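You operate a simulated robot arm through the tools that you are given. There is no shell and no other tool. Be economical: measure what you need, move in short steps, check, and stop when the job is done.

You are at the controls of a simulated robot arm. One attempt, no reset.

JOB
Open the drawer marked wiping, fetch the teal pad with green band and set it in the inside of the drawer marked wiping and shut the wiping again. Switch the switch of the grey meter on. Take the grey tin with green top and leave it on the kerb between the two boxes. Switch the green switch of the grey box on. Take the wide orange sleeve with blue band and put it on the pale blue block. Open the drawer marked plugs, fetch the narrow purple sleeve with blue band and set it in the inside of the drawer marked plugs, then shut the plugs. The order is free.

Only the result counts: the job must be done as asked and must still hold three seconds after the hand-in. Knocking over, shifting, dropping, spilling or breaking anything else fails it.

ROBOT AND FRAMES
A 5-joint arm with a fingered hand on a trunk, on a base that drives. Base frame: it is fixed to the floor where the robot stands at the start and does not move with it; the origin is under the middle of the robot, x ahead of it, y to its left, z up. Units: m, degrees, N and s.
Its first joint turns from -115.0 to 115.0 degrees. Places, roughly: drawer marked plugs [1, 2, 0.7]; drawer marked wiping [0.5, -0.1, 0.7]; green switch of the grey box [-5, 4.2, 0.3]; grey tin with green top (8x8x7 cm) [-3.4, 0.9, 0.4]; inside of the drawer marked plugs [1.1, 2, 0.7]; inside of the drawer marked wiping [0.6, -0.1, 0.6]; kerb between the two boxes (22x25 cm) [-2.54, 0.62, 0.38]; narrow purple sleeve with blue ban (4x4x5 cm) [2.4, 5.9, 0.8]; pale blue block (9x8x3 cm) [1.9, 4.2, 0.8]; switch of the grey meter [-0.3, -2, 0.9]; teal pad with green band (7x10x6 cm) [-0.1, -1.1, 0.9]; wide orange sleeve with blue band (5x5x5 cm) [2.3, 5.9, 0.8]. The tool tilts only in the upright plane through the base axis and itself; it spins freely about its own axis. Payload 2.9 kg.
Tool frame: the origin (TCP) lies between the finger pads and is the grasp point; the fingertips stand 0.022 m ahead of it; z points along the fingers, y is the line along which they close. The gripper opens to 0.124 m. The gripper's body begins 0.06 m behind the TCP. The gripper is a hand of 3 fingers: y runs from the thumb to the fingers, the wrist lies at [0, 0, -0.218] in the tool frame, and closing takes about 1.5 s.
Orientation is told as [roll, pitch, yaw] about the base's x, y, z axes, in that order, counted from this pose: with the fingers straight down and closing along the base's y, the tool's x points along the base's -x, its y along +y and its z along -z.

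CONTROLS
- The arm moves only by the tool nudge_tool. Its argument "rows" is one flat list of numbers, 7 for each row, row after row: the shift along the tool's x, y, z in m, then the turn, a rotation vector about the tool's x, y, z in degrees, then the closure in counts, from 0 (fully open) to 255 (shut). In form: [dx, dy, dz, wx, wy, wz, fingers, dx, dy, dz, wx, wy, wz, fingers, ...]. A call has 1 to 8 rows; each row shifts and turns the commanded pose from where the row before left it, along the tool's axes as they then stand. Rows are played at 5 a second. More than 0.05 m and 8.6 degrees between two rows, or a gripper value outside its range, and nothing of the call is played. Where a pose cannot be reached the arm comes as near as it can. A force on the tool above 40 N (or 10 N above the force at the start of the call, whichever is more), or a blocked arm, ends the call early, and 0.2 s more pass. Each finger travels about 0.153 m/s and halts on what it meets, pressing with about 25 N; the grip force reading is that of the motor and also rises with nothing between the fingers. The clock runs only during rows and for 0.2 s after the last one: add rows that do not move to give the fingers time. It gives the time, the measured TCP pose, the force on the tool (base axes), the opening and the grip force at its end, in the units of the frame above (readings bear some noise), with the torque about the TCP (base axes, N m) and any sound that the robot's microphone picked up.
- Cameras (640 x 400 px; columns grow to the right, rows downward): "scene" is now at [-0.0015, 0.1217, 1.7537]; the picture's right is [-0.30, -0.95, 0.00], its down [-0.89, 0.28, -0.36] and it looks along [0.35, -0.11, -0.93] (base axes); focal length 258 px, centre (320, 200). "wrist" rides on the gripper at [0.064, -0.037, -0.075] in the tool frame; the picture's right is [0.50, 0.87, 0.00], its down [-0.62, 0.36, -0.70] and it looks along [-0.61, 0.35, 0.71] (tool axes); focal length 230 px, centre (320, 200). There is no depth. A picture from a camera that has moved, and an enlarged one, comes with that camera's place and axes in the base frame and with its lens. The place of the scene camera against the robot may be out by one fixed shift of up to 0.012 m in any direction.
- camera(camera): a new picture of that camera. No time passes.
- lift_body(by): slides the trunk up (or, below 0, down) by that many m; the arm and the scene camera ride with it, the base frame stays. It gives what a move gives, with no picture.
- roll_base(legs): drives the robot by 1 to 6 legs, each [ahead, left, turn to the left] in m, m and degrees, along the robot's own axes; the way and the turn of a leg run together, so that a leg with both is an arc; at most 1.5 m and 180 degrees a leg. The arm and the cameras ride along, it lands a little off, and it stops where it bumps. It gives what a move gives.
- hand_shape(shape): the hand has 3 fingers and takes this shape, open, in about a second: jaw (thumb against the fingers, like two jaws); tri (thumb and two fingers); tip (a fingertip pinch); poke (one finger out to press); point (the index stretched); flat (the hand flat); cup (the hand cupped); fist (a fist). The gripper value then closes the fingers along that shape, each until it touches; the sizes above hold for jaw. It gives what a move gives, with no picture.
- aim_head(pan, tilt): turns the head with the scene camera to pan (to the left, within 155 degrees either way) and tilt (down, from -29 to 69), counted from straight ahead of the robot. It gives what a move gives.
- enlarge(camera, box): a new picture of the part [left, top, right, bottom] of that camera's present view, enlarged. No time passes.
- close_job(): hands the job in; it is judged then, once.

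Work in short steps. Places have to be worked out from the pictures, the camera data and where the tool is seen: move nearer, look again, correct. Check each grasp and each placing, and mend what went wrong. You have 207 turns and 184 pictures in all, those below and enlarged ones among them. Open the gripper and draw the arm clear of the work before you hand the job in, unless the task says otherwise.

The tools are called after "Emit:" by a JSON object that holds its "fn" and its "kwargs". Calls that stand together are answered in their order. nudge_tool: Moves the arm, as the interface text tells. Its arguments: {"type":"object","properties":{"rows":{"type":"array","items":{"type":"number"}}},"required":["rows"]} The other tools are called the same way: lift_body (by) slides the trunk up or down; hand_shape (shape) gives the hand a shape; roll_base (legs) drives the base; aim_head (pan, tilt) turns the head that bears the scene camera; camera (camera) takes a picture; enlarge (camera, box) takes an enlarged picture of a part of a camera's view; close_job () hands the job in.

At the start:

```text
time_s: 0.0
tool_pos: [0.3564, 0.0699, 1.0126]
tool_rot: [-0.1, 0.0, 0.0]
contact_force: [-0.2, -0.6, -0.6]
torque: [-0.01, -0.02, 0.02]
opening: 0.1238
gripper_force: 0.0
shape: jaw
trunk travel left (down, up): [-0.875, 0.115]
robot x, y, heading: [0.0005, 0.0024, 0.1]
head pan, tilt: [-17.8, 68.8]
```

scene: 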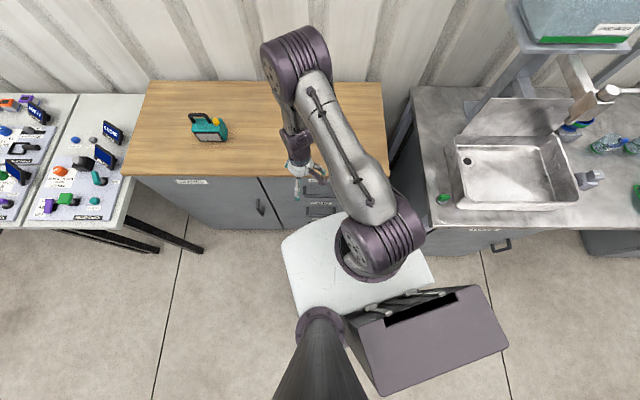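
wrist: 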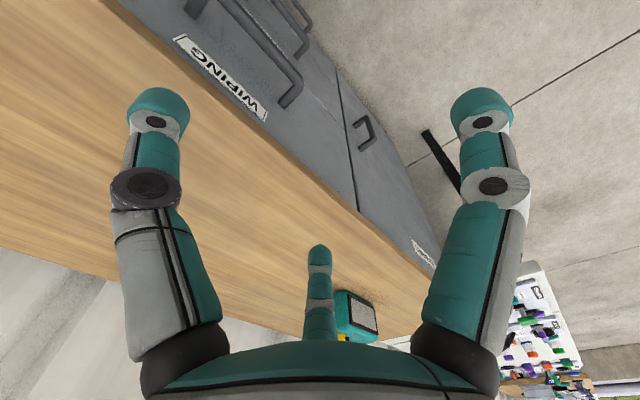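

I start by looking ahead at the drawer with a moderate tilt, and around.

Emit:
{"fn": "aim_head", "kwargs": {"pan": -30, "tilt": 45}}

Emit:
{"fn": "camera", "kwargs": {"camera": "scene"}}

Emit:
{"fn": "aim_head", "kwargs": {"pan": -90, "tilt": 35}}

Emit:
{"fn": "camera", "kwargs": {"camera": "scene"}}

Emit:
{"fn": "aim_head", "kwargs": {"pan": 60, "tilt": 25}}

Emit:
{"fn": "camera", "kwargs": {"camera": "scene"}}

Emit:
{"fn": "aim_head", "kwargs": {"pan": 150, "tilt": 20}}

Emit:
{"fn": "camera", "kwargs": {"camera": "scene"}}

```text
time_s: 0.9
tool_pos: [0.3581, 0.0699, 1.0133]
tool_rot: [0.0, -0.1, -0.1]
contact_force: [-1.0, -0.1, -0.8]
torque: [-0.02, -0.03, 0.0]
opening: 0.1239
gripper_force: 0.1
shape: jaw
trunk travel left (down, up): [-0.875, 0.115]
robot x, y, heading: [-0.0021, 0.0006, 0.0]
head pan, tilt: [-30.0, 45.0]
```

```text
181 pictures are left
camera scene: at [0.0157, 0.0982, 1.7825], right [-0.5, -0.87, 0.0], down [-0.61, 0.35, -0.71], along [0.61, -0.35, -0.71], focal length 258 px, centre (320, 200)
```

scene: 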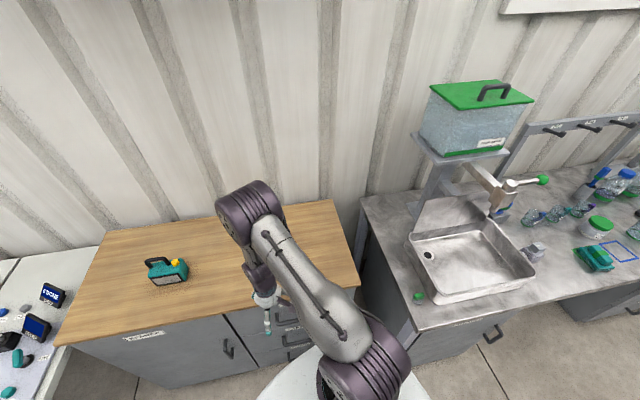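

```text
time_s: 2.2
tool_pos: [0.3575, 0.0692, 1.013]
tool_rot: [0.0, 0.1, 0.1]
contact_force: [0.5, -0.3, -0.4]
torque: [0.0, 0.04, -0.03]
opening: 0.1236
gripper_force: 0.0
shape: jaw
trunk travel left (down, up): [-0.875, 0.115]
robot x, y, heading: [0.002, -0.0043, -0.2]
head pan, tilt: [-90.0, 35.0]
```

```text
180 pictures are left
camera scene: at [-0.0546, 0.0506, 1.7974], right [-1.0, 0.0, 0.0], down [0.0, 0.57, -0.82], along [0.0, -0.82, -0.57], focal length 258 px, centre (320, 200)
```

scene: 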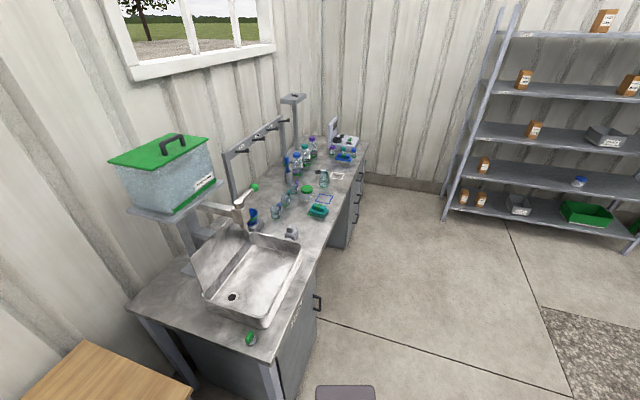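

```text
time_s: 4.5
tool_pos: [0.3577, 0.0689, 1.015]
tool_rot: [0.0, 0.0, 0.0]
contact_force: [-0.4, 0.4, -0.3]
torque: [0.03, 0.0, 0.0]
opening: 0.1238
gripper_force: 0.1
shape: jaw
trunk travel left (down, up): [-0.875, 0.115]
robot x, y, heading: [0.0017, 0.0013, 0.1]
head pan, tilt: [60.0, 25.0]
```

```text
179 pictures are left
camera scene: at [-0.0086, 0.2185, 1.8132], right [0.87, -0.5, 0.0], down [-0.21, -0.37, -0.91], along [0.45, 0.78, -0.42], focal length 258 px, centre (320, 200)
```

scene: 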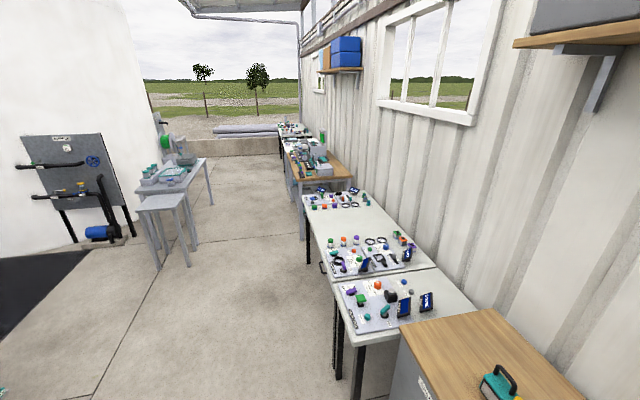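

```text
time_s: 6.2
tool_pos: [0.3586, 0.0698, 1.0147]
tool_rot: [0.0, 0.0, 0.0]
contact_force: [-0.3, -0.7, 0.3]
torque: [0.01, -0.03, -0.01]
opening: 0.1237
gripper_force: 0.0
shape: jaw
trunk travel left (down, up): [-0.875, 0.115]
robot x, y, heading: [-0.0008, -0.0027, 0.2]
head pan, tilt: [150.0, 20.0]
```

```text
178 pictures are left
camera scene: at [-0.1353, 0.1854, 1.8212], right [0.5, 0.87, 0.0], down [0.3, -0.17, -0.94], along [-0.81, 0.47, -0.34], focal length 258 px, centre (320, 200)
```

scene: 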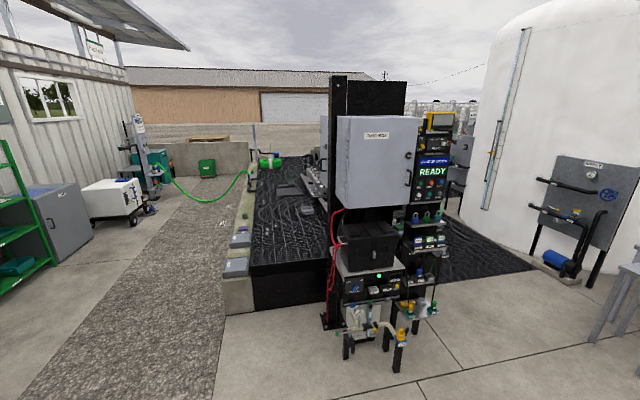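

Now look at the front drawers in detail.

Emit:
{"fn": "aim_head", "kwargs": {"pan": 0, "tilt": 62}}

Emit:
{"fn": "camera", "kwargs": {"camera": "scene"}}

Emit:
{"fn": "enlarge", "kwargs": {"camera": "wrist", "box": [120, 0, 440, 200]}}

```text
time_s: 8.5
tool_pos: [0.3584, 0.0698, 1.013]
tool_rot: [0.0, 0.0, 0.0]
contact_force: [-0.3, -0.1, 0.8]
torque: [-0.06, -0.01, 0.01]
opening: 0.1237
gripper_force: 0.0
shape: jaw
trunk travel left (down, up): [-0.875, 0.115]
robot x, y, heading: [0.0002, -0.0016, -0.2]
head pan, tilt: [0.0, 62.0]
```

```text
177 pictures are left
camera scene: at [0.0096, 0.1388, 1.7608], right [0.0, -1.0, 0.0], down [-0.88, 0.0, -0.47], along [0.47, 0.0, -0.88], focal length 258 px, centre (320, 200)
```

scene: 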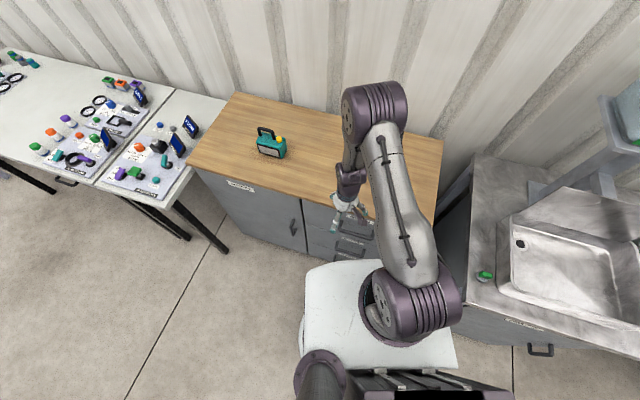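

```text
2.00 times, centred on (280, 100) of wrist
camera zoom: at [0.2946, 0.0333, 1.0889], right [-0.5, 0.87, 0.0], down [0.62, 0.36, 0.7], along [0.61, 0.35, -0.71], focal length 460 px, centre (400, 400)
```

zoom: 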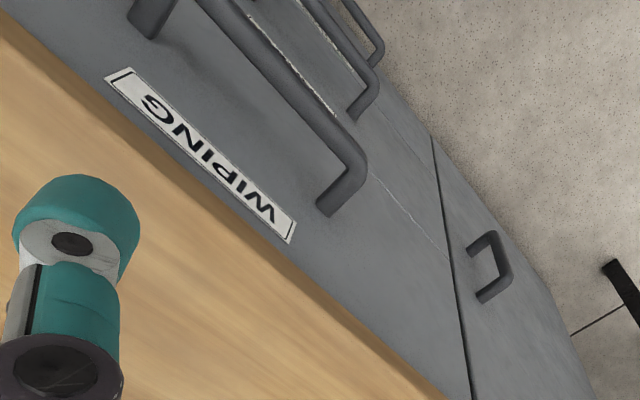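

Enlarge the drawer area in the scene view for triangulation.

Emit:
{"fn": "enlarge", "kwargs": {"camera": "scene", "box": [280, 180, 400, 255]}}

```text
5.33 times, centred on (340, 218) of scene
camera zoom: at [0.0096, 0.1388, 1.7608], right [0.0, -1.0, 0.0], down [-0.88, 0.0, -0.47], along [0.47, 0.0, -0.88], focal length 1374 px, centre (213, 107)
```

zoom: 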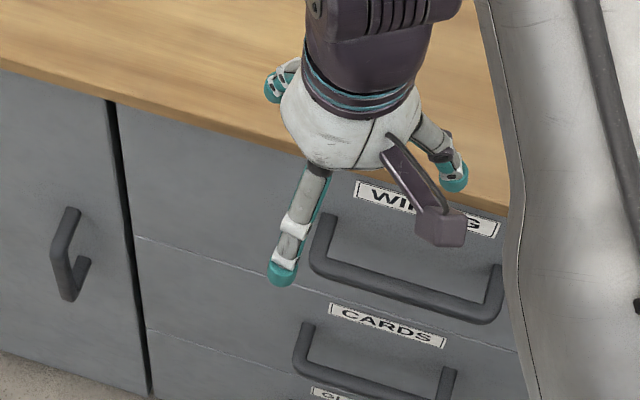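

The drawer front is turned about -16° and its handle's bar runs roughly from (0.41,0.06) to (0.37,-0.08) at z≈0.74. I turn the robot to face it and back off a little.

Emit:
{"fn": "roll_base", "kwargs": {"legs": [[-0.15, 0, 0], [0, 0, -16]]}}

Emit:
{"fn": "nudge_tool", "kwargs": {"rows": [0, 0, 0, 0, -8, 0, 0, 0, 0, 0, 0, -8, 0, 0, 0, 0, 0, 0, -8, 0, 0, 0, 0, 0, 0, -8, 0, 0]}}

Emit:
{"fn": "camera", "kwargs": {"camera": "scene"}}

```text
time_s: 10.8
tool_pos: [0.214, -0.0311, 1.0138]
tool_rot: [0.0, 0.0, -16.0]
contact_force: [0.0, 0.3, 0.8]
torque: [-0.01, -0.01, -0.02]
opening: 0.1238
gripper_force: 0.1
shape: jaw
trunk travel left (down, up): [-0.875, 0.115]
robot x, y, heading: [-0.1511, -0.0015, -15.8]
head pan, tilt: [0.0, 62.0]
```

```text
time_s: 11.8
tool_pos: [0.2027, -0.0955, 1.0147]
tool_rot: [0.6, -32.0, -16.0]
contact_force: [-0.1, 0.2, -0.4]
torque: [0.01, -0.01, 0.04]
opening: 0.1238
gripper_force: 0.1
shape: jaw
out of reach, approached as far as the arm can: row 1, 2, 3, 4
trunk travel left (down, up): [-0.875, 0.115]
robot x, y, heading: [-0.1482, -0.0027, -16.0]
head pan, tilt: [0.0, 62.0]
```

```text
174 pictures are left
camera scene: at [-0.1003, 0.1316, 1.7609], right [-0.28, -0.96, 0.0], down [-0.85, 0.24, -0.47], along [0.45, -0.13, -0.88], focal length 258 px, centre (320, 200)
```

scene: 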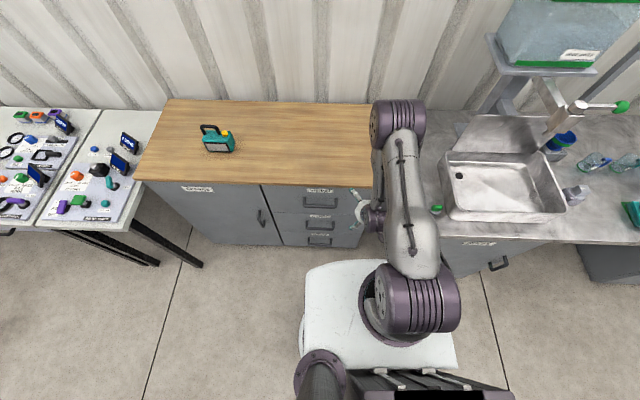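

The tool swings in the robot's forward plane. Continue pitching to horizontal, and strafe left to line up with the handle.

Emit:
{"fn": "roll_base", "kwargs": {"legs": [[-0.1, 0.14, 0]]}}

Emit:
{"fn": "nudge_tool", "kwargs": {"rows": [0, 0, 0, 0, -8, 0, 0, 0, 0, 0, 0, -8, 0, 0, 0, 0, 0, 0, -8, 0, 0, 0, 0, 0, 0, -8, 0, 0, 0, 0, 0, 0, -8, 0, 0, 0, 0, 0, 0, -8, 0, 0, 0, 0, 0, 0, -8, 0, 0]}}

Emit:
{"fn": "camera", "kwargs": {"camera": "scene"}}

Emit:
{"fn": "camera", "kwargs": {"camera": "wrist"}}

```text
time_s: 13.3
tool_pos: [0.146, 0.0682, 1.0137]
tool_rot: [0.8, -32.0, -16.1]
contact_force: [0.8, 0.0, -0.3]
torque: [0.0, 0.0, 0.0]
opening: 0.1239
gripper_force: 0.1
shape: jaw
trunk travel left (down, up): [-0.875, 0.115]
robot x, y, heading: [-0.2053, 0.1648, -15.9]
head pan, tilt: [0.0, 62.0]
```

```text
time_s: 14.9
tool_pos: [0.2473, 0.0355, 0.9803]
tool_rot: [15.6, -88.0, -31.3]
contact_force: [0.9, -0.4, 0.1]
torque: [0.01, -0.02, 0.0]
opening: 0.1239
gripper_force: 0.2
shape: jaw
out of reach, approached as far as the arm can: row 4, 5, 6, 7
trunk travel left (down, up): [-0.875, 0.115]
robot x, y, heading: [-0.2051, 0.1639, -16.1]
head pan, tilt: [0.0, 62.0]
```

```text
173 pictures are left
camera scene: at [-0.156, 0.2953, 1.7609], right [-0.28, -0.96, 0.0], down [-0.85, 0.25, -0.47], along [0.45, -0.13, -0.88], focal length 258 px, centre (320, 200)
```

scene: 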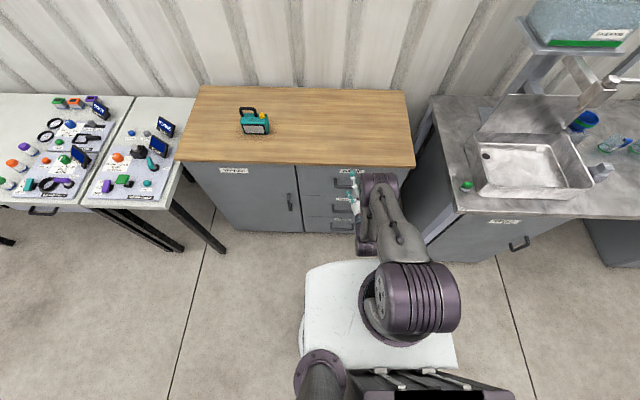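

```text
172 pictures are left
camera wrist: at [0.1626, 0.0223, 0.9186], right [0.22, 0.84, -0.49], down [-0.56, 0.52, 0.64], along [0.8, 0.13, 0.59], focal length 230 px, centre (320, 200)
```

wrist: 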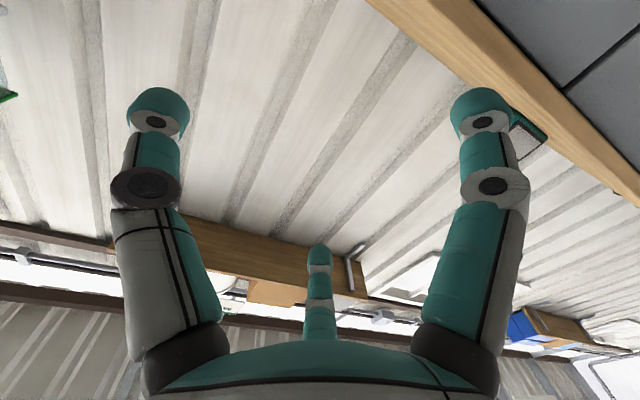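

Spin the tool -90° so the fingers close vertically with the camera looking down-left.

Emit:
{"fn": "nudge_tool", "kwargs": {"rows": [0, 0, 0, 0, 0, -8.2, 0, 0, 0, 0, 0, 0, -8.2, 0, 0, 0, 0, 0, 0, -8.2, 0, 0, 0, 0, 0, 0, -8.2, 0, 0, 0, 0, 0, 0, -8.2, 0, 0, 0, 0, 0, 0, -8.2, 0]}}

Emit:
{"fn": "nudge_tool", "kwargs": {"rows": [0, 0, 0, 0, 0, -8.2, 0, 0, 0, 0, 0, 0, -8.2, 0, 0, 0, 0, 0, 0, -8.2, 0, 0, 0, 0, 0, 0, -8.2, 0, 0, 0, 0, 0, 0, -8.0, 0]}}

Emit:
{"fn": "lift_body", "kwargs": {"by": -0.15}}

Emit:
{"fn": "camera", "kwargs": {"camera": "wrist"}}

Emit:
{"fn": "enlarge", "kwargs": {"camera": "scene", "box": [280, 130, 440, 230]}}

```text
time_s: 16.3
tool_pos: [0.2457, 0.0356, 0.9816]
tool_rot: [-87.3, -41.2, 72.5]
contact_force: [0.6, -0.1, 0.2]
torque: [0.0, 0.0, -0.03]
opening: 0.1239
gripper_force: 0.1
shape: jaw
trunk travel left (down, up): [-0.875, 0.115]
robot x, y, heading: [-0.2092, 0.1663, -15.9]
head pan, tilt: [0.0, 62.0]
```

```text
time_s: 17.5
tool_pos: [0.2462, 0.0365, 0.9817]
tool_rot: [-88.0, -7.4, 74.0]
contact_force: [0.9, -0.1, -0.3]
torque: [0.0, 0.03, -0.01]
opening: 0.1239
gripper_force: 0.1
shape: jaw
out of reach, approached as far as the arm can: row 5
trunk travel left (down, up): [-0.875, 0.115]
robot x, y, heading: [-0.2052, 0.1614, -16.3]
head pan, tilt: [0.0, 62.0]
```

```text
time_s: 19.3
tool_pos: [0.2459, 0.037, 0.8315]
tool_rot: [-87.9, -7.4, 74.1]
contact_force: [0.3, -0.9, 0.1]
torque: [-0.01, -0.02, -0.02]
opening: 0.1238
gripper_force: 0.0
shape: jaw
trunk travel left (down, up): [-0.725, 0.265]
robot x, y, heading: [-0.2065, 0.1642, -16.4]
head pan, tilt: [0.0, 62.0]
```

```text
171 pictures are left
camera wrist: at [0.1574, -0.0089, 0.8621], right [-0.13, -0.36, -0.92], down [-0.51, 0.83, -0.25], along [0.85, 0.43, -0.29], focal length 230 px, centre (320, 200)
```

wrist: 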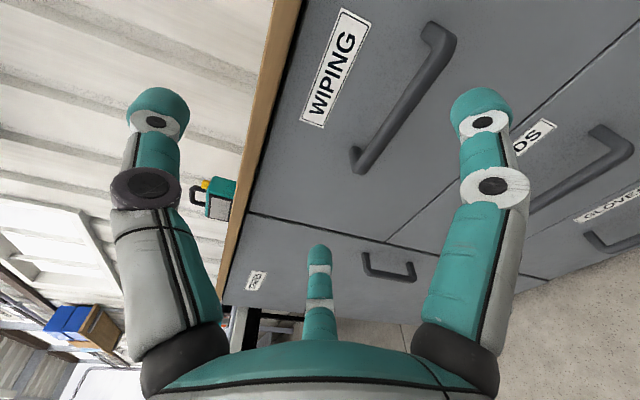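

```text
4.00 times, centred on (360, 180) of scene
camera zoom: at [-0.1565, 0.2953, 1.6108], right [-0.28, -0.96, 0.0], down [-0.85, 0.25, -0.47], along [0.45, -0.13, -0.88], focal length 1030 px, centre (160, 280)
```

zoom: 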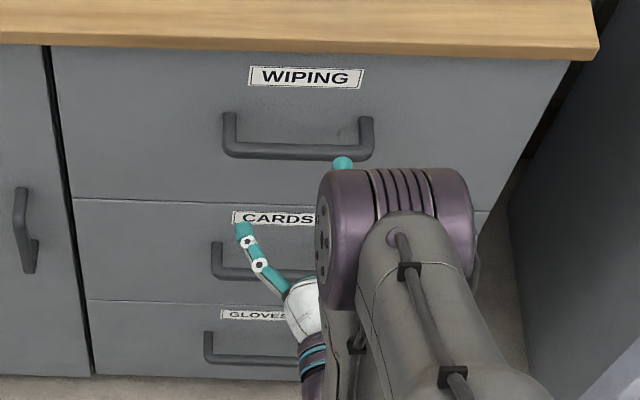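

Handle centre is about (0.38,-0.008,0.745), 0.14 m ahead of the tool. Lower the trunk, fix the heading and creep up.

Emit:
{"fn": "lift_body", "kwargs": {"by": -0.087}}

Emit:
{"fn": "roll_base", "kwargs": {"legs": [[0, 0.008, -1.4], [0.1, 0, 0]]}}

Emit:
{"fn": "camera", "kwargs": {"camera": "wrist"}}

Emit:
{"fn": "enlarge", "kwargs": {"camera": "scene", "box": [280, 130, 440, 230]}}

```text
time_s: 20.5
tool_pos: [0.2462, 0.0358, 0.7444]
tool_rot: [-88.0, -7.5, 74.1]
contact_force: [-0.8, 0.0, -1.0]
torque: [0.0, 0.0, 0.0]
opening: 0.124
gripper_force: 0.1
shape: jaw
trunk travel left (down, up): [-0.638, 0.352]
robot x, y, heading: [-0.2113, 0.1659, -16.0]
head pan, tilt: [0.0, 62.0]
```

```text
time_s: 22.0
tool_pos: [0.3419, 0.0026, 0.7439]
tool_rot: [-87.9, -7.5, 72.7]
contact_force: [0.3, 0.7, 0.2]
torque: [0.02, -0.02, -0.01]
opening: 0.1238
gripper_force: 0.0
shape: jaw
trunk travel left (down, up): [-0.638, 0.352]
robot x, y, heading: [-0.107, 0.1414, -17.7]
head pan, tilt: [0.0, 62.0]
```

```text
169 pictures are left
camera wrist: at [0.2508, -0.0402, 0.7746], right [-0.14, -0.36, -0.92], down [-0.49, 0.84, -0.25], along [0.86, 0.41, -0.29], focal length 230 px, centre (320, 200)
```

wrist: 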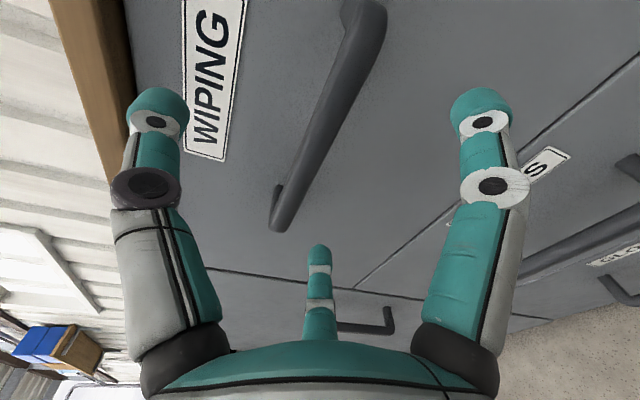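

```text
4.00 times, centred on (360, 180) of scene
camera zoom: at [-0.0547, 0.2714, 1.5238], right [-0.3, -0.95, 0.0], down [-0.84, 0.27, -0.47], along [0.45, -0.14, -0.88], focal length 1030 px, centre (160, 280)
```

zoom: 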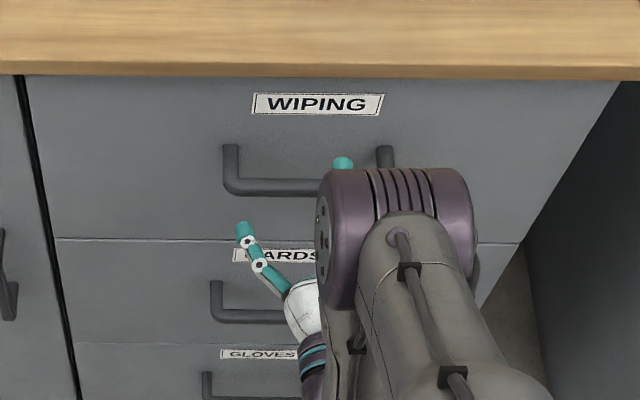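

TCP is about 0.04 m short of the bar and centred. Creep in 0.035 m.

Emit:
{"fn": "roll_base", "kwargs": {"legs": [[0.035, 0, 0]]}}

Emit:
{"fn": "camera", "kwargs": {"camera": "wrist"}}

```text
time_s: 22.8
tool_pos: [0.3753, -0.0085, 0.7446]
tool_rot: [-87.9, -7.5, 72.6]
contact_force: [-0.2, -0.1, -0.1]
torque: [0.03, -0.03, -0.02]
opening: 0.1238
gripper_force: 0.0
shape: jaw
trunk travel left (down, up): [-0.638, 0.352]
robot x, y, heading: [-0.078, 0.1293, -17.4]
head pan, tilt: [0.0, 62.0]
```

```text
167 pictures are left
camera wrist: at [0.2845, -0.051, 0.7744], right [-0.14, -0.36, -0.92], down [-0.49, 0.84, -0.25], along [0.86, 0.41, -0.29], focal length 230 px, centre (320, 200)
```

wrist: 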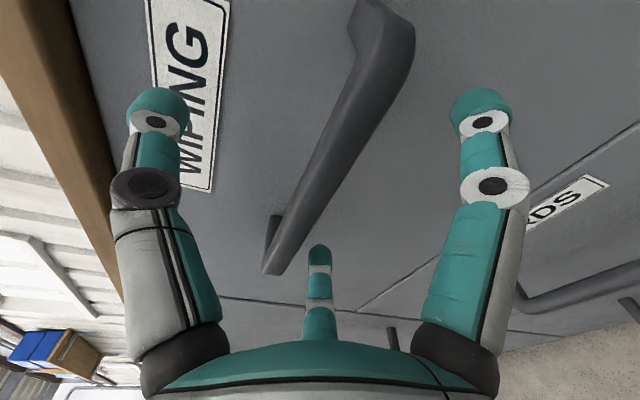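

The bar lies between thumb and fingers. Close.

Emit:
{"fn": "nudge_tool", "kwargs": {"rows": [0, 0, 0, 0, 0, 0, 120, 0, 0, 0, 0, 0, 0, 180, 0, 0, 0, 0, 0, 0, 255, 0, 0, 0, 0, 0, 0, 255, 0, 0, 0, 0, 0, 0, 255, 0, 0, 0, 0, 0, 0, 255, 0, 0, 0, 0, 0, 0, 255, 0, 0, 0, 0, 0, 0, 255]}}

Emit:
{"fn": "camera", "kwargs": {"camera": "wrist"}}

```text
time_s: 24.6
tool_pos: [0.3738, -0.0074, 0.7431]
tool_rot: [-87.9, -7.6, 72.6]
contact_force: [3.0, 1.2, -3.4]
torque: [-0.13, 0.03, 0.04]
opening: 0.0038
gripper_force: 24.6
shape: jaw
trunk travel left (down, up): [-0.638, 0.352]
robot x, y, heading: [-0.0791, 0.1332, -17.4]
head pan, tilt: [0.0, 62.0]
```

```text
166 pictures are left
camera wrist: at [0.2841, -0.0506, 0.7747], right [-0.14, -0.36, -0.92], down [-0.49, 0.84, -0.25], along [0.86, 0.41, -0.29], focal length 230 px, centre (320, 200)
```

wrist: 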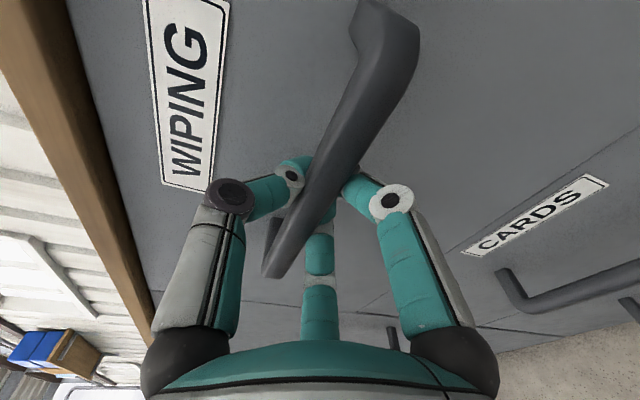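

The fingers have wrapped behind the bar (a hook). Pull back by base in small steps.

Emit:
{"fn": "roll_base", "kwargs": {"legs": [[-0.08, 0, 0]]}}

Emit:
{"fn": "camera", "kwargs": {"camera": "wrist"}}

Emit:
{"fn": "camera", "kwargs": {"camera": "scene"}}

```text
time_s: 25.7
tool_pos: [0.297, 0.0176, 0.7441]
tool_rot: [-87.9, -7.5, 72.6]
contact_force: [2.9, 6.2, -6.3]
torque: [-0.13, 0.04, 0.04]
opening: 0.0038
gripper_force: 25.0
shape: jaw
trunk travel left (down, up): [-0.638, 0.352]
robot x, y, heading: [-0.1515, 0.1564, -17.7]
head pan, tilt: [0.0, 62.0]
```

```text
165 pictures are left
camera wrist: at [0.2064, -0.0259, 0.775], right [-0.14, -0.36, -0.92], down [-0.49, 0.84, -0.25], along [0.86, 0.41, -0.29], focal length 230 px, centre (320, 200)
```

wrist: 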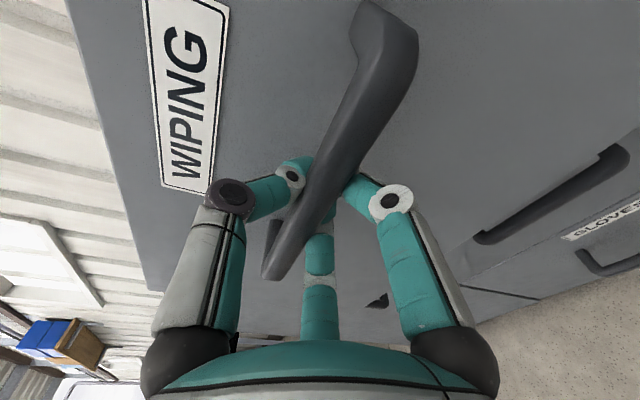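

```text
164 pictures are left
camera scene: at [-0.0993, 0.287, 1.5237], right [-0.3, -0.95, 0.0], down [-0.84, 0.27, -0.47], along [0.45, -0.14, -0.88], focal length 258 px, centre (320, 200)
```

scene: 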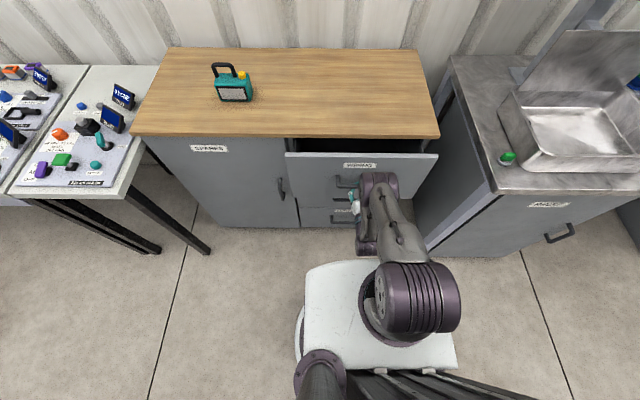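

It works well. Pull another 0.14 m.

Emit:
{"fn": "roll_base", "kwargs": {"legs": [[-0.15, 0, 0]]}}

Emit:
{"fn": "camera", "kwargs": {"camera": "scene"}}

```text
time_s: 27.1
tool_pos: [0.1546, 0.0617, 0.7448]
tool_rot: [-87.8, -7.5, 72.6]
contact_force: [2.3, 6.3, -4.9]
torque: [-0.08, 0.03, 0.03]
opening: 0.0031
gripper_force: 24.9
shape: jaw
trunk travel left (down, up): [-0.638, 0.352]
robot x, y, heading: [-0.2957, 0.2029, -17.4]
head pan, tilt: [0.0, 62.0]
```

```text
163 pictures are left
camera scene: at [-0.2419, 0.3323, 1.5237], right [-0.3, -0.95, 0.0], down [-0.84, 0.27, -0.47], along [0.45, -0.14, -0.88], focal length 258 px, centre (320, 200)
```

scene: 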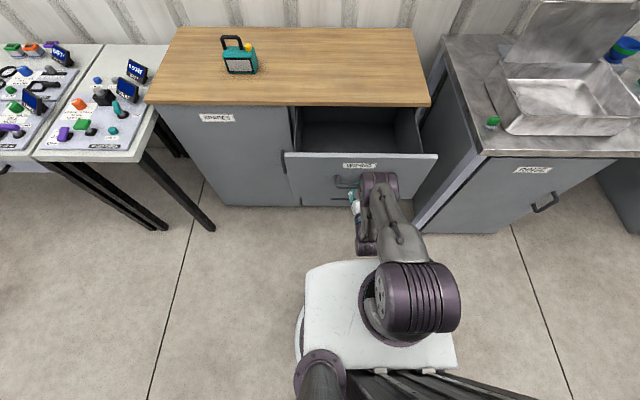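

Drawer is open about 0.23 m. Open the hand and back away.

Emit:
{"fn": "nudge_tool", "kwargs": {"rows": [0, 0, 0, 0, 0, 0, 0, 0, 0, 0, 0, 0, 0, 0, 0, 0, 0, 0, 0, 0, 0, 0, 0, 0, 0, 0, 0, 0, 0, 0, 0, 0, 0, 0, 0, 0, 0, 0, 0, 0, 0, 0, 0, 0, 0, 0, 0, 0, 0]}}

Emit:
{"fn": "roll_base", "kwargs": {"legs": [[-0.2, 0, 0]]}}

Emit:
{"fn": "lift_body", "kwargs": {"by": 0.3}}

Emit:
{"fn": "camera", "kwargs": {"camera": "scene"}}

```text
time_s: 28.7
tool_pos: [0.1538, 0.0609, 0.7428]
tool_rot: [-87.9, -7.5, 72.8]
contact_force: [-0.1, -0.3, -0.3]
torque: [0.01, -0.03, -0.02]
opening: 0.1241
gripper_force: 0.0
shape: jaw
trunk travel left (down, up): [-0.638, 0.352]
robot x, y, heading: [-0.2937, 0.2006, -17.6]
head pan, tilt: [0.0, 62.0]
```

```text
time_s: 30.3
tool_pos: [-0.0402, 0.1233, 0.7458]
tool_rot: [-87.9, -7.5, 72.7]
contact_force: [-0.2, -0.4, 0.0]
torque: [0.0, -0.03, 0.05]
opening: 0.1241
gripper_force: 0.1
shape: jaw
trunk travel left (down, up): [-0.638, 0.352]
robot x, y, heading: [-0.4894, 0.2641, -17.4]
head pan, tilt: [0.0, 62.0]
```

```text
time_s: 33.3
tool_pos: [-0.0383, 0.1226, 1.0444]
tool_rot: [-87.9, -7.6, 72.7]
contact_force: [0.7, 0.6, 0.9]
torque: [0.02, 0.03, 0.0]
opening: 0.1239
gripper_force: 0.1
shape: jaw
trunk travel left (down, up): [-0.938, 0.052]
robot x, y, heading: [-0.4883, 0.2595, -17.6]
head pan, tilt: [0.0, 62.0]
```

```text
162 pictures are left
camera scene: at [-0.4341, 0.3918, 1.8238], right [-0.3, -0.95, 0.0], down [-0.84, 0.27, -0.47], along [0.45, -0.14, -0.88], focal length 258 px, centre (320, 200)
```

scene: 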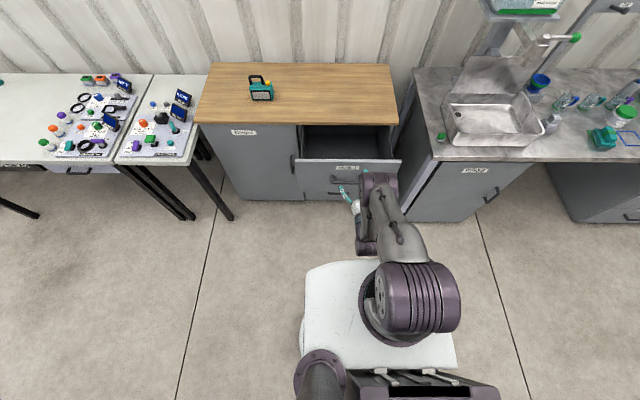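

The drawer stays open. Drive right along the counter toward the pad, keeping the distance, and look.

Emit:
{"fn": "roll_base", "kwargs": {"legs": [[0, -1.15, 0]]}}

Emit:
{"fn": "aim_head", "kwargs": {"pan": 0, "tilt": 55}}

Emit:
{"fn": "camera", "kwargs": {"camera": "scene"}}

Emit:
{"fn": "camera", "kwargs": {"camera": "wrist"}}

```text
time_s: 39.1
tool_pos: [-0.3673, -0.9507, 1.0439]
tool_rot: [-87.8, -7.5, 73.8]
contact_force: [0.0, -0.3, -1.1]
torque: [0.02, -0.01, 0.02]
opening: 0.1241
gripper_force: 0.1
shape: jaw
trunk travel left (down, up): [-0.938, 0.052]
robot x, y, heading: [-0.8196, -0.8174, -16.6]
head pan, tilt: [0.0, 62.0]
```

```text
time_s: 39.7
tool_pos: [-0.3663, -0.9509, 1.045]
tool_rot: [-87.9, -7.5, 73.8]
contact_force: [0.5, 0.1, -0.3]
torque: [0.0, 0.01, 0.01]
opening: 0.1242
gripper_force: 0.1
shape: jaw
trunk travel left (down, up): [-0.938, 0.052]
robot x, y, heading: [-0.8139, -0.8198, -16.3]
head pan, tilt: [0.0, 55.0]
```

```text
161 pictures are left
camera scene: at [-0.7612, -0.6919, 1.8321], right [-0.28, -0.96, 0.0], down [-0.79, 0.23, -0.57], along [0.55, -0.16, -0.82], focal length 258 px, centre (320, 200)
```

scene: 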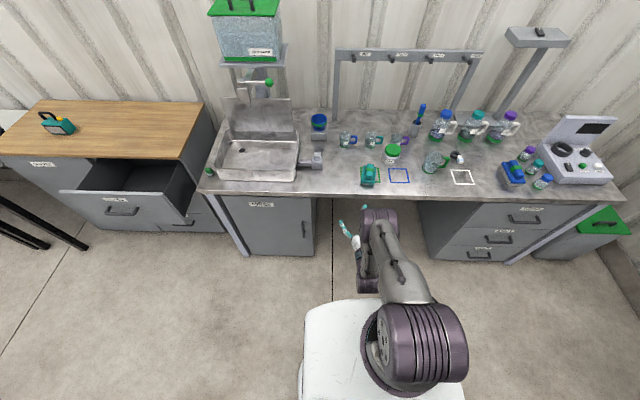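

```text
160 pictures are left
camera wrist: at [-0.4565, -0.9955, 1.0747], right [-0.14, -0.36, -0.92], down [-0.5, 0.83, -0.25], along [0.85, 0.43, -0.29], focal length 230 px, centre (320, 200)
```

wrist: 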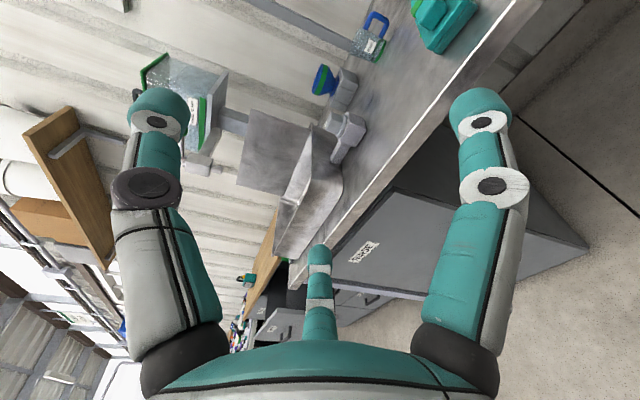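

Zoom in on the pad and on the meter.

Emit:
{"fn": "enlarge", "kwargs": {"camera": "scene", "box": [330, 130, 430, 195]}}

Emit:
{"fn": "enlarge", "kwargs": {"camera": "scene", "box": [490, 105, 620, 195]}}

```text
6.15 times, centred on (380, 162) of scene
camera zoom: at [-0.7612, -0.6919, 1.8321], right [-0.28, -0.96, 0.0], down [-0.79, 0.23, -0.57], along [0.55, -0.16, -0.82], focal length 1585 px, centre (-49, 431)
```

zoom: 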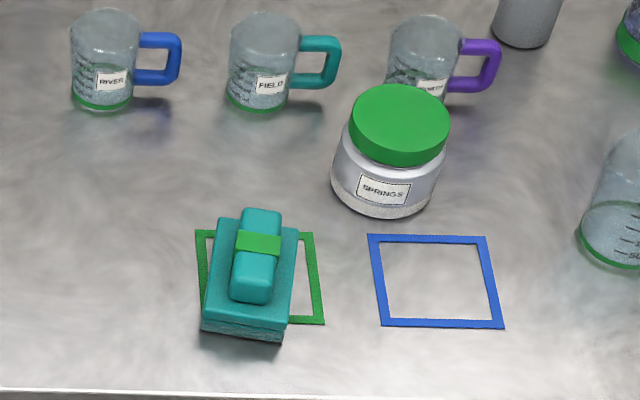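

```text
4.44 times, centred on (555, 150) of scene
camera zoom: at [-0.7612, -0.6919, 1.8321], right [-0.28, -0.96, 0.0], down [-0.79, 0.23, -0.57], along [0.55, -0.16, -0.82], focal length 1145 px, centre (-724, 422)
```

zoom: 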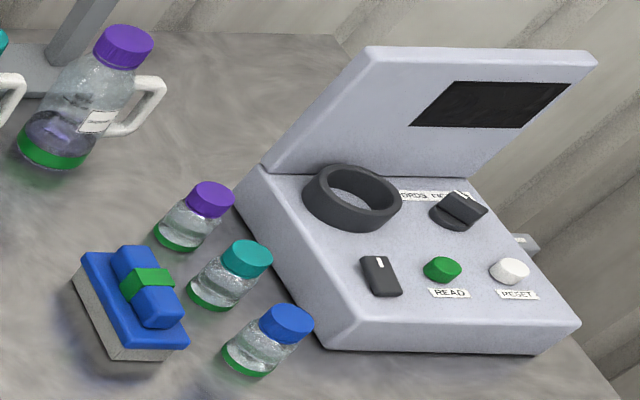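

The pad's bar-handle runs fore-and-aft at roughly (-0.07,-1.13). I turn the tool back to pointing down with closure sideways.

Emit:
{"fn": "nudge_tool", "kwargs": {"rows": [0, 0, 0, 0, 0, 8.2, 0, 0, 0, 0, 0, 0, 8.2, 0, 0, 0, 0, 0, 0, 8.2, 0, 0, 0, 0, 0, 0, 8.2, 0, 0, 0, 0, 0, 0, 8.2, 0, 0, 0, 0, 0, 0, 8.2, 0, 0, 0, 0, 0, 0, 8.2, 0, 0, 0, 0, 0, 0, 8.2, 0]}}

Emit:
{"fn": "nudge_tool", "kwargs": {"rows": [0, 0, 0, 0, 0, 8.2, 0, 0, 0, 0, 0, 0, 8.2, 0, 0, 0, 0, 0, 8, 0, 0, 0, 0, 0, 0, 8, 0, 0, 0, 0, 0, 0, 8, 0, 0, 0, 0, 0, 0, 8, 0, 0]}}

Emit:
{"fn": "nudge_tool", "kwargs": {"rows": [0, 0, 0, 0, 8, 0, 0, 0, 0, 0, 0, 8, 0, 0, 0, 0, 0, 0, 8, 0, 0, 0, 0, 0, 0, 8, 0, 0, 0, 0, 0, 0, 8, 0, 0, 0, 0, 0, 0, 8, 0, 0, 0, 0, 0, 0, 8, 0, 0]}}

```text
time_s: 41.5
tool_pos: [-0.3675, -0.9503, 1.0431]
tool_rot: [-82.7, -73.0, 67.1]
contact_force: [-0.9, 0.1, 0.1]
torque: [-0.02, -0.01, 0.02]
opening: 0.1239
gripper_force: 0.0
shape: jaw
trunk travel left (down, up): [-0.938, 0.052]
robot x, y, heading: [-0.8198, -0.822, -16.4]
head pan, tilt: [0.0, 55.0]
```

```text
time_s: 42.9
tool_pos: [-0.3669, -0.9513, 1.0441]
tool_rot: [-0.7, -55.8, -15.2]
contact_force: [0.4, -0.1, -0.1]
torque: [-0.01, -0.01, -0.02]
opening: 0.1238
gripper_force: 0.2
shape: jaw
trunk travel left (down, up): [-0.938, 0.052]
robot x, y, heading: [-0.8211, -0.8208, -16.4]
head pan, tilt: [0.0, 55.0]
```

```text
time_s: 44.5
tool_pos: [-0.3675, -0.9497, 1.0438]
tool_rot: [0.1, 0.2, -15.9]
contact_force: [-0.5, 0.6, -0.2]
torque: [0.0, 0.01, -0.02]
opening: 0.1237
gripper_force: 0.1
shape: jaw
trunk travel left (down, up): [-0.938, 0.052]
robot x, y, heading: [-0.821, -0.8176, -16.4]
head pan, tilt: [0.0, 55.0]
```

Tool is down with 0.47 m reach. Drive toward the pad, stopping short to look.

Emit:
{"fn": "roll_base", "kwargs": {"legs": [[0.25, -0.08, 0]]}}

Emit:
{"fn": "camera", "kwargs": {"camera": "wrist"}}

Emit:
{"fn": "camera", "kwargs": {"camera": "scene"}}

```text
time_s: 46.4
tool_pos: [-0.1534, -1.0966, 1.0441]
tool_rot: [-0.1, 0.1, -15.9]
contact_force: [0.1, 0.3, -0.4]
torque: [-0.01, -0.01, 0.01]
opening: 0.124
gripper_force: 0.1
shape: jaw
trunk travel left (down, up): [-0.938, 0.052]
robot x, y, heading: [-0.6044, -0.9684, -16.3]
head pan, tilt: [0.0, 55.0]
```

```text
157 pictures are left
camera wrist: at [-0.2241, -1.1139, 1.1192], right [-0.24, 0.97, 0.0], down [0.69, 0.17, 0.7], along [0.68, 0.17, -0.71], focal length 230 px, centre (320, 200)
```

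wrist: 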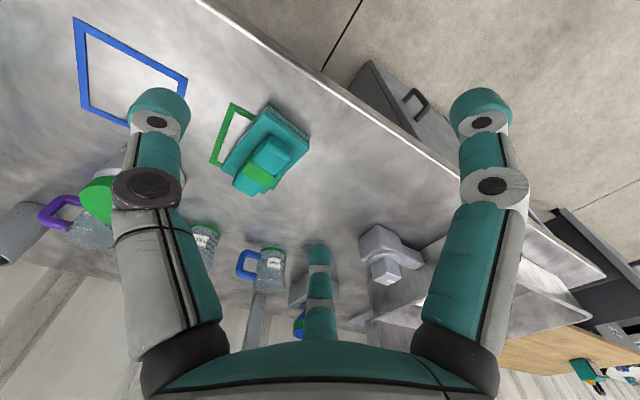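

```text
156 pictures are left
camera scene: at [-0.5474, -0.8377, 1.8321], right [-0.28, -0.96, 0.0], down [-0.79, 0.23, -0.57], along [0.55, -0.16, -0.82], focal length 258 px, centre (320, 200)
```

scene: 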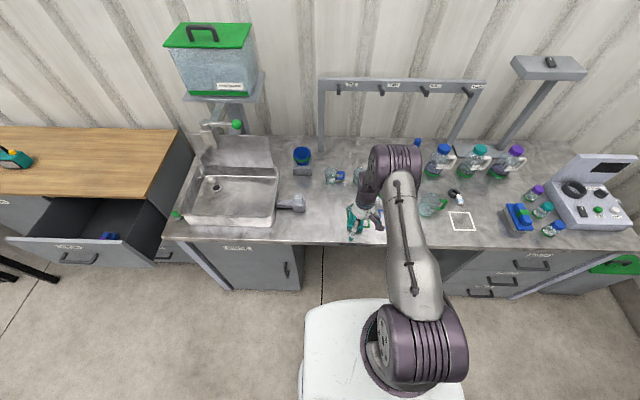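

Handle top is at about (-0.058,-1.139,0.90). Drive the last 0.10 m ahead and view closely.

Emit:
{"fn": "roll_base", "kwargs": {"legs": [[0.1, -0.014, 0]]}}

Emit:
{"fn": "lift_body", "kwargs": {"by": -0.06}}

Emit:
{"fn": "camera", "kwargs": {"camera": "wrist"}}

Emit:
{"fn": "enlarge", "kwargs": {"camera": "scene", "box": [310, 170, 440, 260]}}

```text
time_s: 47.6
tool_pos: [-0.0602, -1.1376, 1.0442]
tool_rot: [0.0, 0.0, -15.9]
contact_force: [-0.2, 0.4, 0.6]
torque: [0.02, 0.02, 0.02]
opening: 0.1239
gripper_force: 0.1
shape: jaw
trunk travel left (down, up): [-0.938, 0.052]
robot x, y, heading: [-0.5131, -1.0081, -16.4]
head pan, tilt: [0.0, 55.0]
```

```text
time_s: 48.6
tool_pos: [-0.0601, -1.1382, 0.983]
tool_rot: [0.0, 0.1, -15.9]
contact_force: [0.9, -0.4, 0.0]
torque: [0.03, -0.01, 0.03]
opening: 0.124
gripper_force: 0.0
shape: jaw
trunk travel left (down, up): [-0.878, 0.112]
robot x, y, heading: [-0.508, -1.0115, -16.5]
head pan, tilt: [0.0, 55.0]
```

```text
155 pictures are left
camera wrist: at [-0.1315, -1.1556, 1.059], right [-0.24, 0.97, 0.0], down [0.69, 0.17, 0.7], along [0.68, 0.17, -0.71], focal length 230 px, centre (320, 200)
```

wrist: 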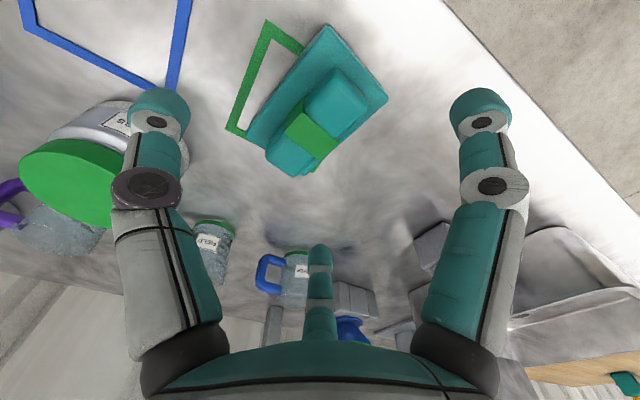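

```text
4.44 times, centred on (375, 215) of scene
camera zoom: at [-0.4548, -0.8798, 1.7721], right [-0.28, -0.96, 0.0], down [-0.79, 0.23, -0.57], along [0.55, -0.16, -0.82], focal length 1145 px, centre (76, 133)
```

zoom: 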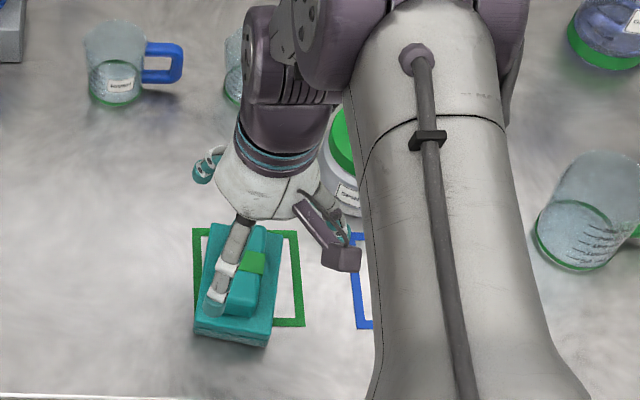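

The handle axis is turned about -24.5°, centre near (-0.044,-1.140). Spin the tool and shift 1.5 cm forward, then lower to just above the pad body.

Emit:
{"fn": "nudge_tool", "kwargs": {"rows": [-0.016, 0.002, 0, 0, 0, 8.5, 0, 0, 0, 0, 0, 0, 0, 0]}}

Emit:
{"fn": "lift_body", "kwargs": {"by": -0.065}}

Emit:
{"fn": "camera", "kwargs": {"camera": "wrist"}}

Emit:
{"fn": "enlarge", "kwargs": {"camera": "scene", "box": [310, 170, 440, 260]}}

```text
time_s: 49.2
tool_pos: [-0.0457, -1.1411, 0.9835]
tool_rot: [0.0, 0.1, -24.4]
contact_force: [-0.4, -0.3, -0.7]
torque: [-0.01, 0.01, 0.0]
opening: 0.124
gripper_force: 0.0
shape: jaw
trunk travel left (down, up): [-0.878, 0.112]
robot x, y, heading: [-0.5106, -1.0118, -16.6]
head pan, tilt: [0.0, 55.0]
```

```text
time_s: 50.2
tool_pos: [-0.0445, -1.1408, 0.9182]
tool_rot: [0.0, 0.1, -24.4]
contact_force: [0.0, 0.5, 0.2]
torque: [-0.02, 0.0, -0.07]
opening: 0.1237
gripper_force: 0.0
shape: jaw
trunk travel left (down, up): [-0.813, 0.177]
robot x, y, heading: [-0.5132, -1.0116, -16.5]
head pan, tilt: [0.0, 55.0]
```

```text
153 pictures are left
camera wrist: at [-0.1176, -1.1476, 0.9935], right [-0.1, 1.0, 0.0], down [0.71, 0.07, 0.7], along [0.7, 0.07, -0.71], focal length 230 px, centre (320, 200)
```

wrist: 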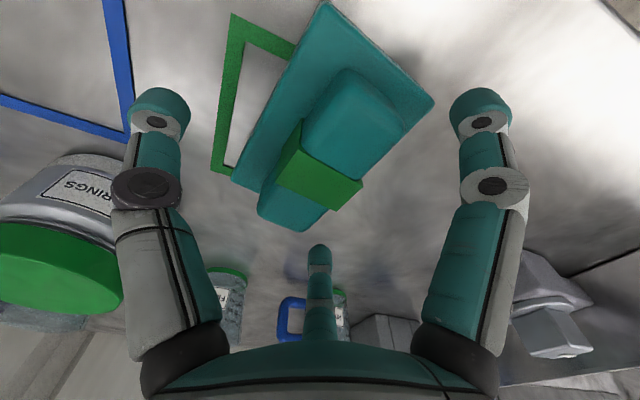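

```text
4.44 times, centred on (375, 215) of scene
camera zoom: at [-0.4542, -0.8801, 1.7071], right [-0.28, -0.96, 0.0], down [-0.79, 0.23, -0.57], along [0.55, -0.16, -0.82], focal length 1145 px, centre (76, 133)
```

zoom: 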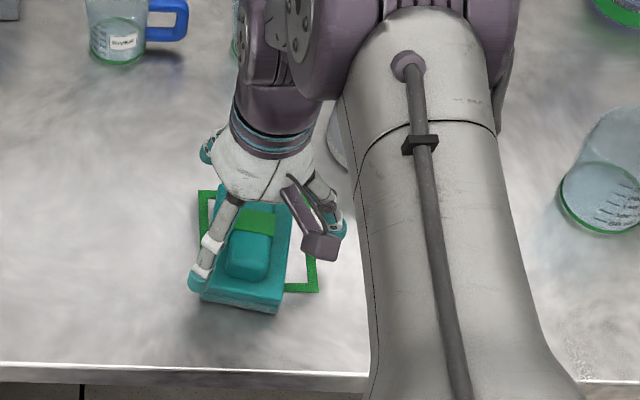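

Aligned. Lower 0.022 m more and close on the handle.

Emit:
{"fn": "lift_body", "kwargs": {"by": -0.022}}

Emit:
{"fn": "nudge_tool", "kwargs": {"rows": [0, 0, 0, 0, 0, 0, 80, 0, 0, 0, 0, 0, 0, 140, 0, 0, 0, 0, 0, 0, 200, 0, 0, 0, 0, 0, 0, 255, 0, 0, 0, 0, 0, 0, 255, 0, 0, 0, 0, 0, 0, 255, 0, 0, 0, 0, 0, 0, 255, 0, 0, 0, 0, 0, 0, 255]}}

Emit:
{"fn": "camera", "kwargs": {"camera": "wrist"}}

```text
time_s: 50.9
tool_pos: [-0.0439, -1.1408, 0.8959]
tool_rot: [0.0, 0.1, -24.4]
contact_force: [-0.4, 0.3, 0.0]
torque: [-0.04, -0.05, -0.02]
opening: 0.1242
gripper_force: 0.0
shape: jaw
trunk travel left (down, up): [-0.791, 0.199]
robot x, y, heading: [-0.5125, -1.0112, -16.2]
head pan, tilt: [0.0, 55.0]
```

```text
time_s: 52.7
tool_pos: [-0.045, -1.1391, 0.8965]
tool_rot: [0.0, 0.1, -24.4]
contact_force: [0.4, 0.1, -1.1]
torque: [-0.05, -0.03, 0.0]
opening: 0.0484
gripper_force: 25.6
shape: jaw
trunk travel left (down, up): [-0.791, 0.199]
robot x, y, heading: [-0.5108, -1.01, -16.2]
head pan, tilt: [0.0, 55.0]
```

```text
151 pictures are left
camera wrist: at [-0.1175, -1.1475, 0.9715], right [-0.1, 1.0, 0.0], down [0.71, 0.07, 0.7], along [0.7, 0.07, -0.71], focal length 230 px, centre (320, 200)
```

wrist: 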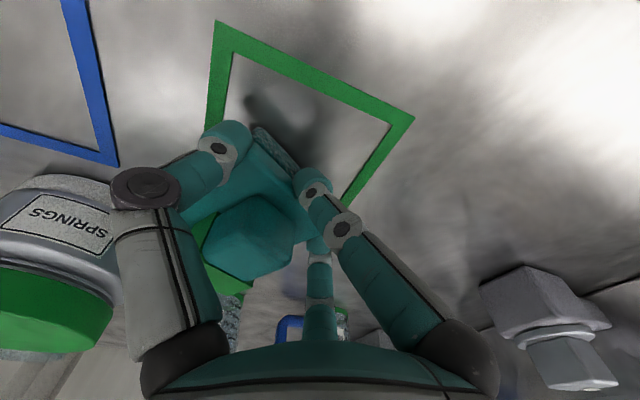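

Grip at 0.048 m, but the pad seems to have turned in the hand. Lift slightly and look.

Emit:
{"fn": "lift_body", "kwargs": {"by": 0.06}}

Emit:
{"fn": "camera", "kwargs": {"camera": "wrist"}}

Emit:
{"fn": "enlarge", "kwargs": {"camera": "scene", "box": [310, 170, 440, 260]}}

```text
time_s: 53.7
tool_pos: [-0.0442, -1.1408, 0.9557]
tool_rot: [0.1, 0.1, -24.5]
contact_force: [0.1, -0.5, -1.8]
torque: [0.05, 0.01, -0.02]
opening: 0.0485
gripper_force: 25.3
shape: jaw
trunk travel left (down, up): [-0.851, 0.139]
robot x, y, heading: [-0.5128, -1.01, -16.4]
head pan, tilt: [0.0, 55.0]
```

```text
150 pictures are left
camera wrist: at [-0.1174, -1.1476, 1.0314], right [-0.1, 1.0, 0.0], down [0.71, 0.07, 0.7], along [0.7, 0.07, -0.71], focal length 230 px, centre (320, 200)
```

wrist: 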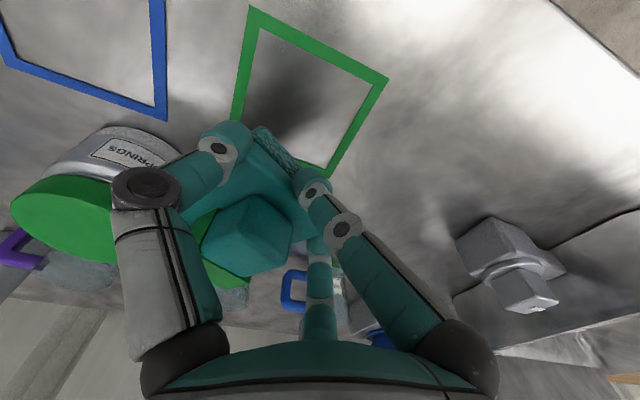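

```text
4.44 times, centred on (375, 215) of scene
camera zoom: at [-0.4538, -0.8801, 1.7452], right [-0.28, -0.96, 0.0], down [-0.79, 0.23, -0.57], along [0.55, -0.16, -0.82], focal length 1145 px, centre (76, 133)
```

zoom: 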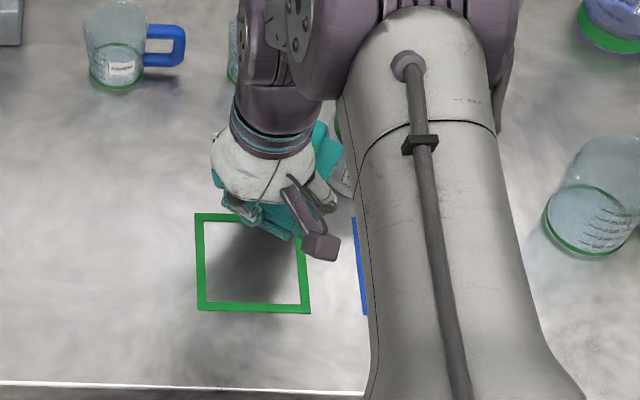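

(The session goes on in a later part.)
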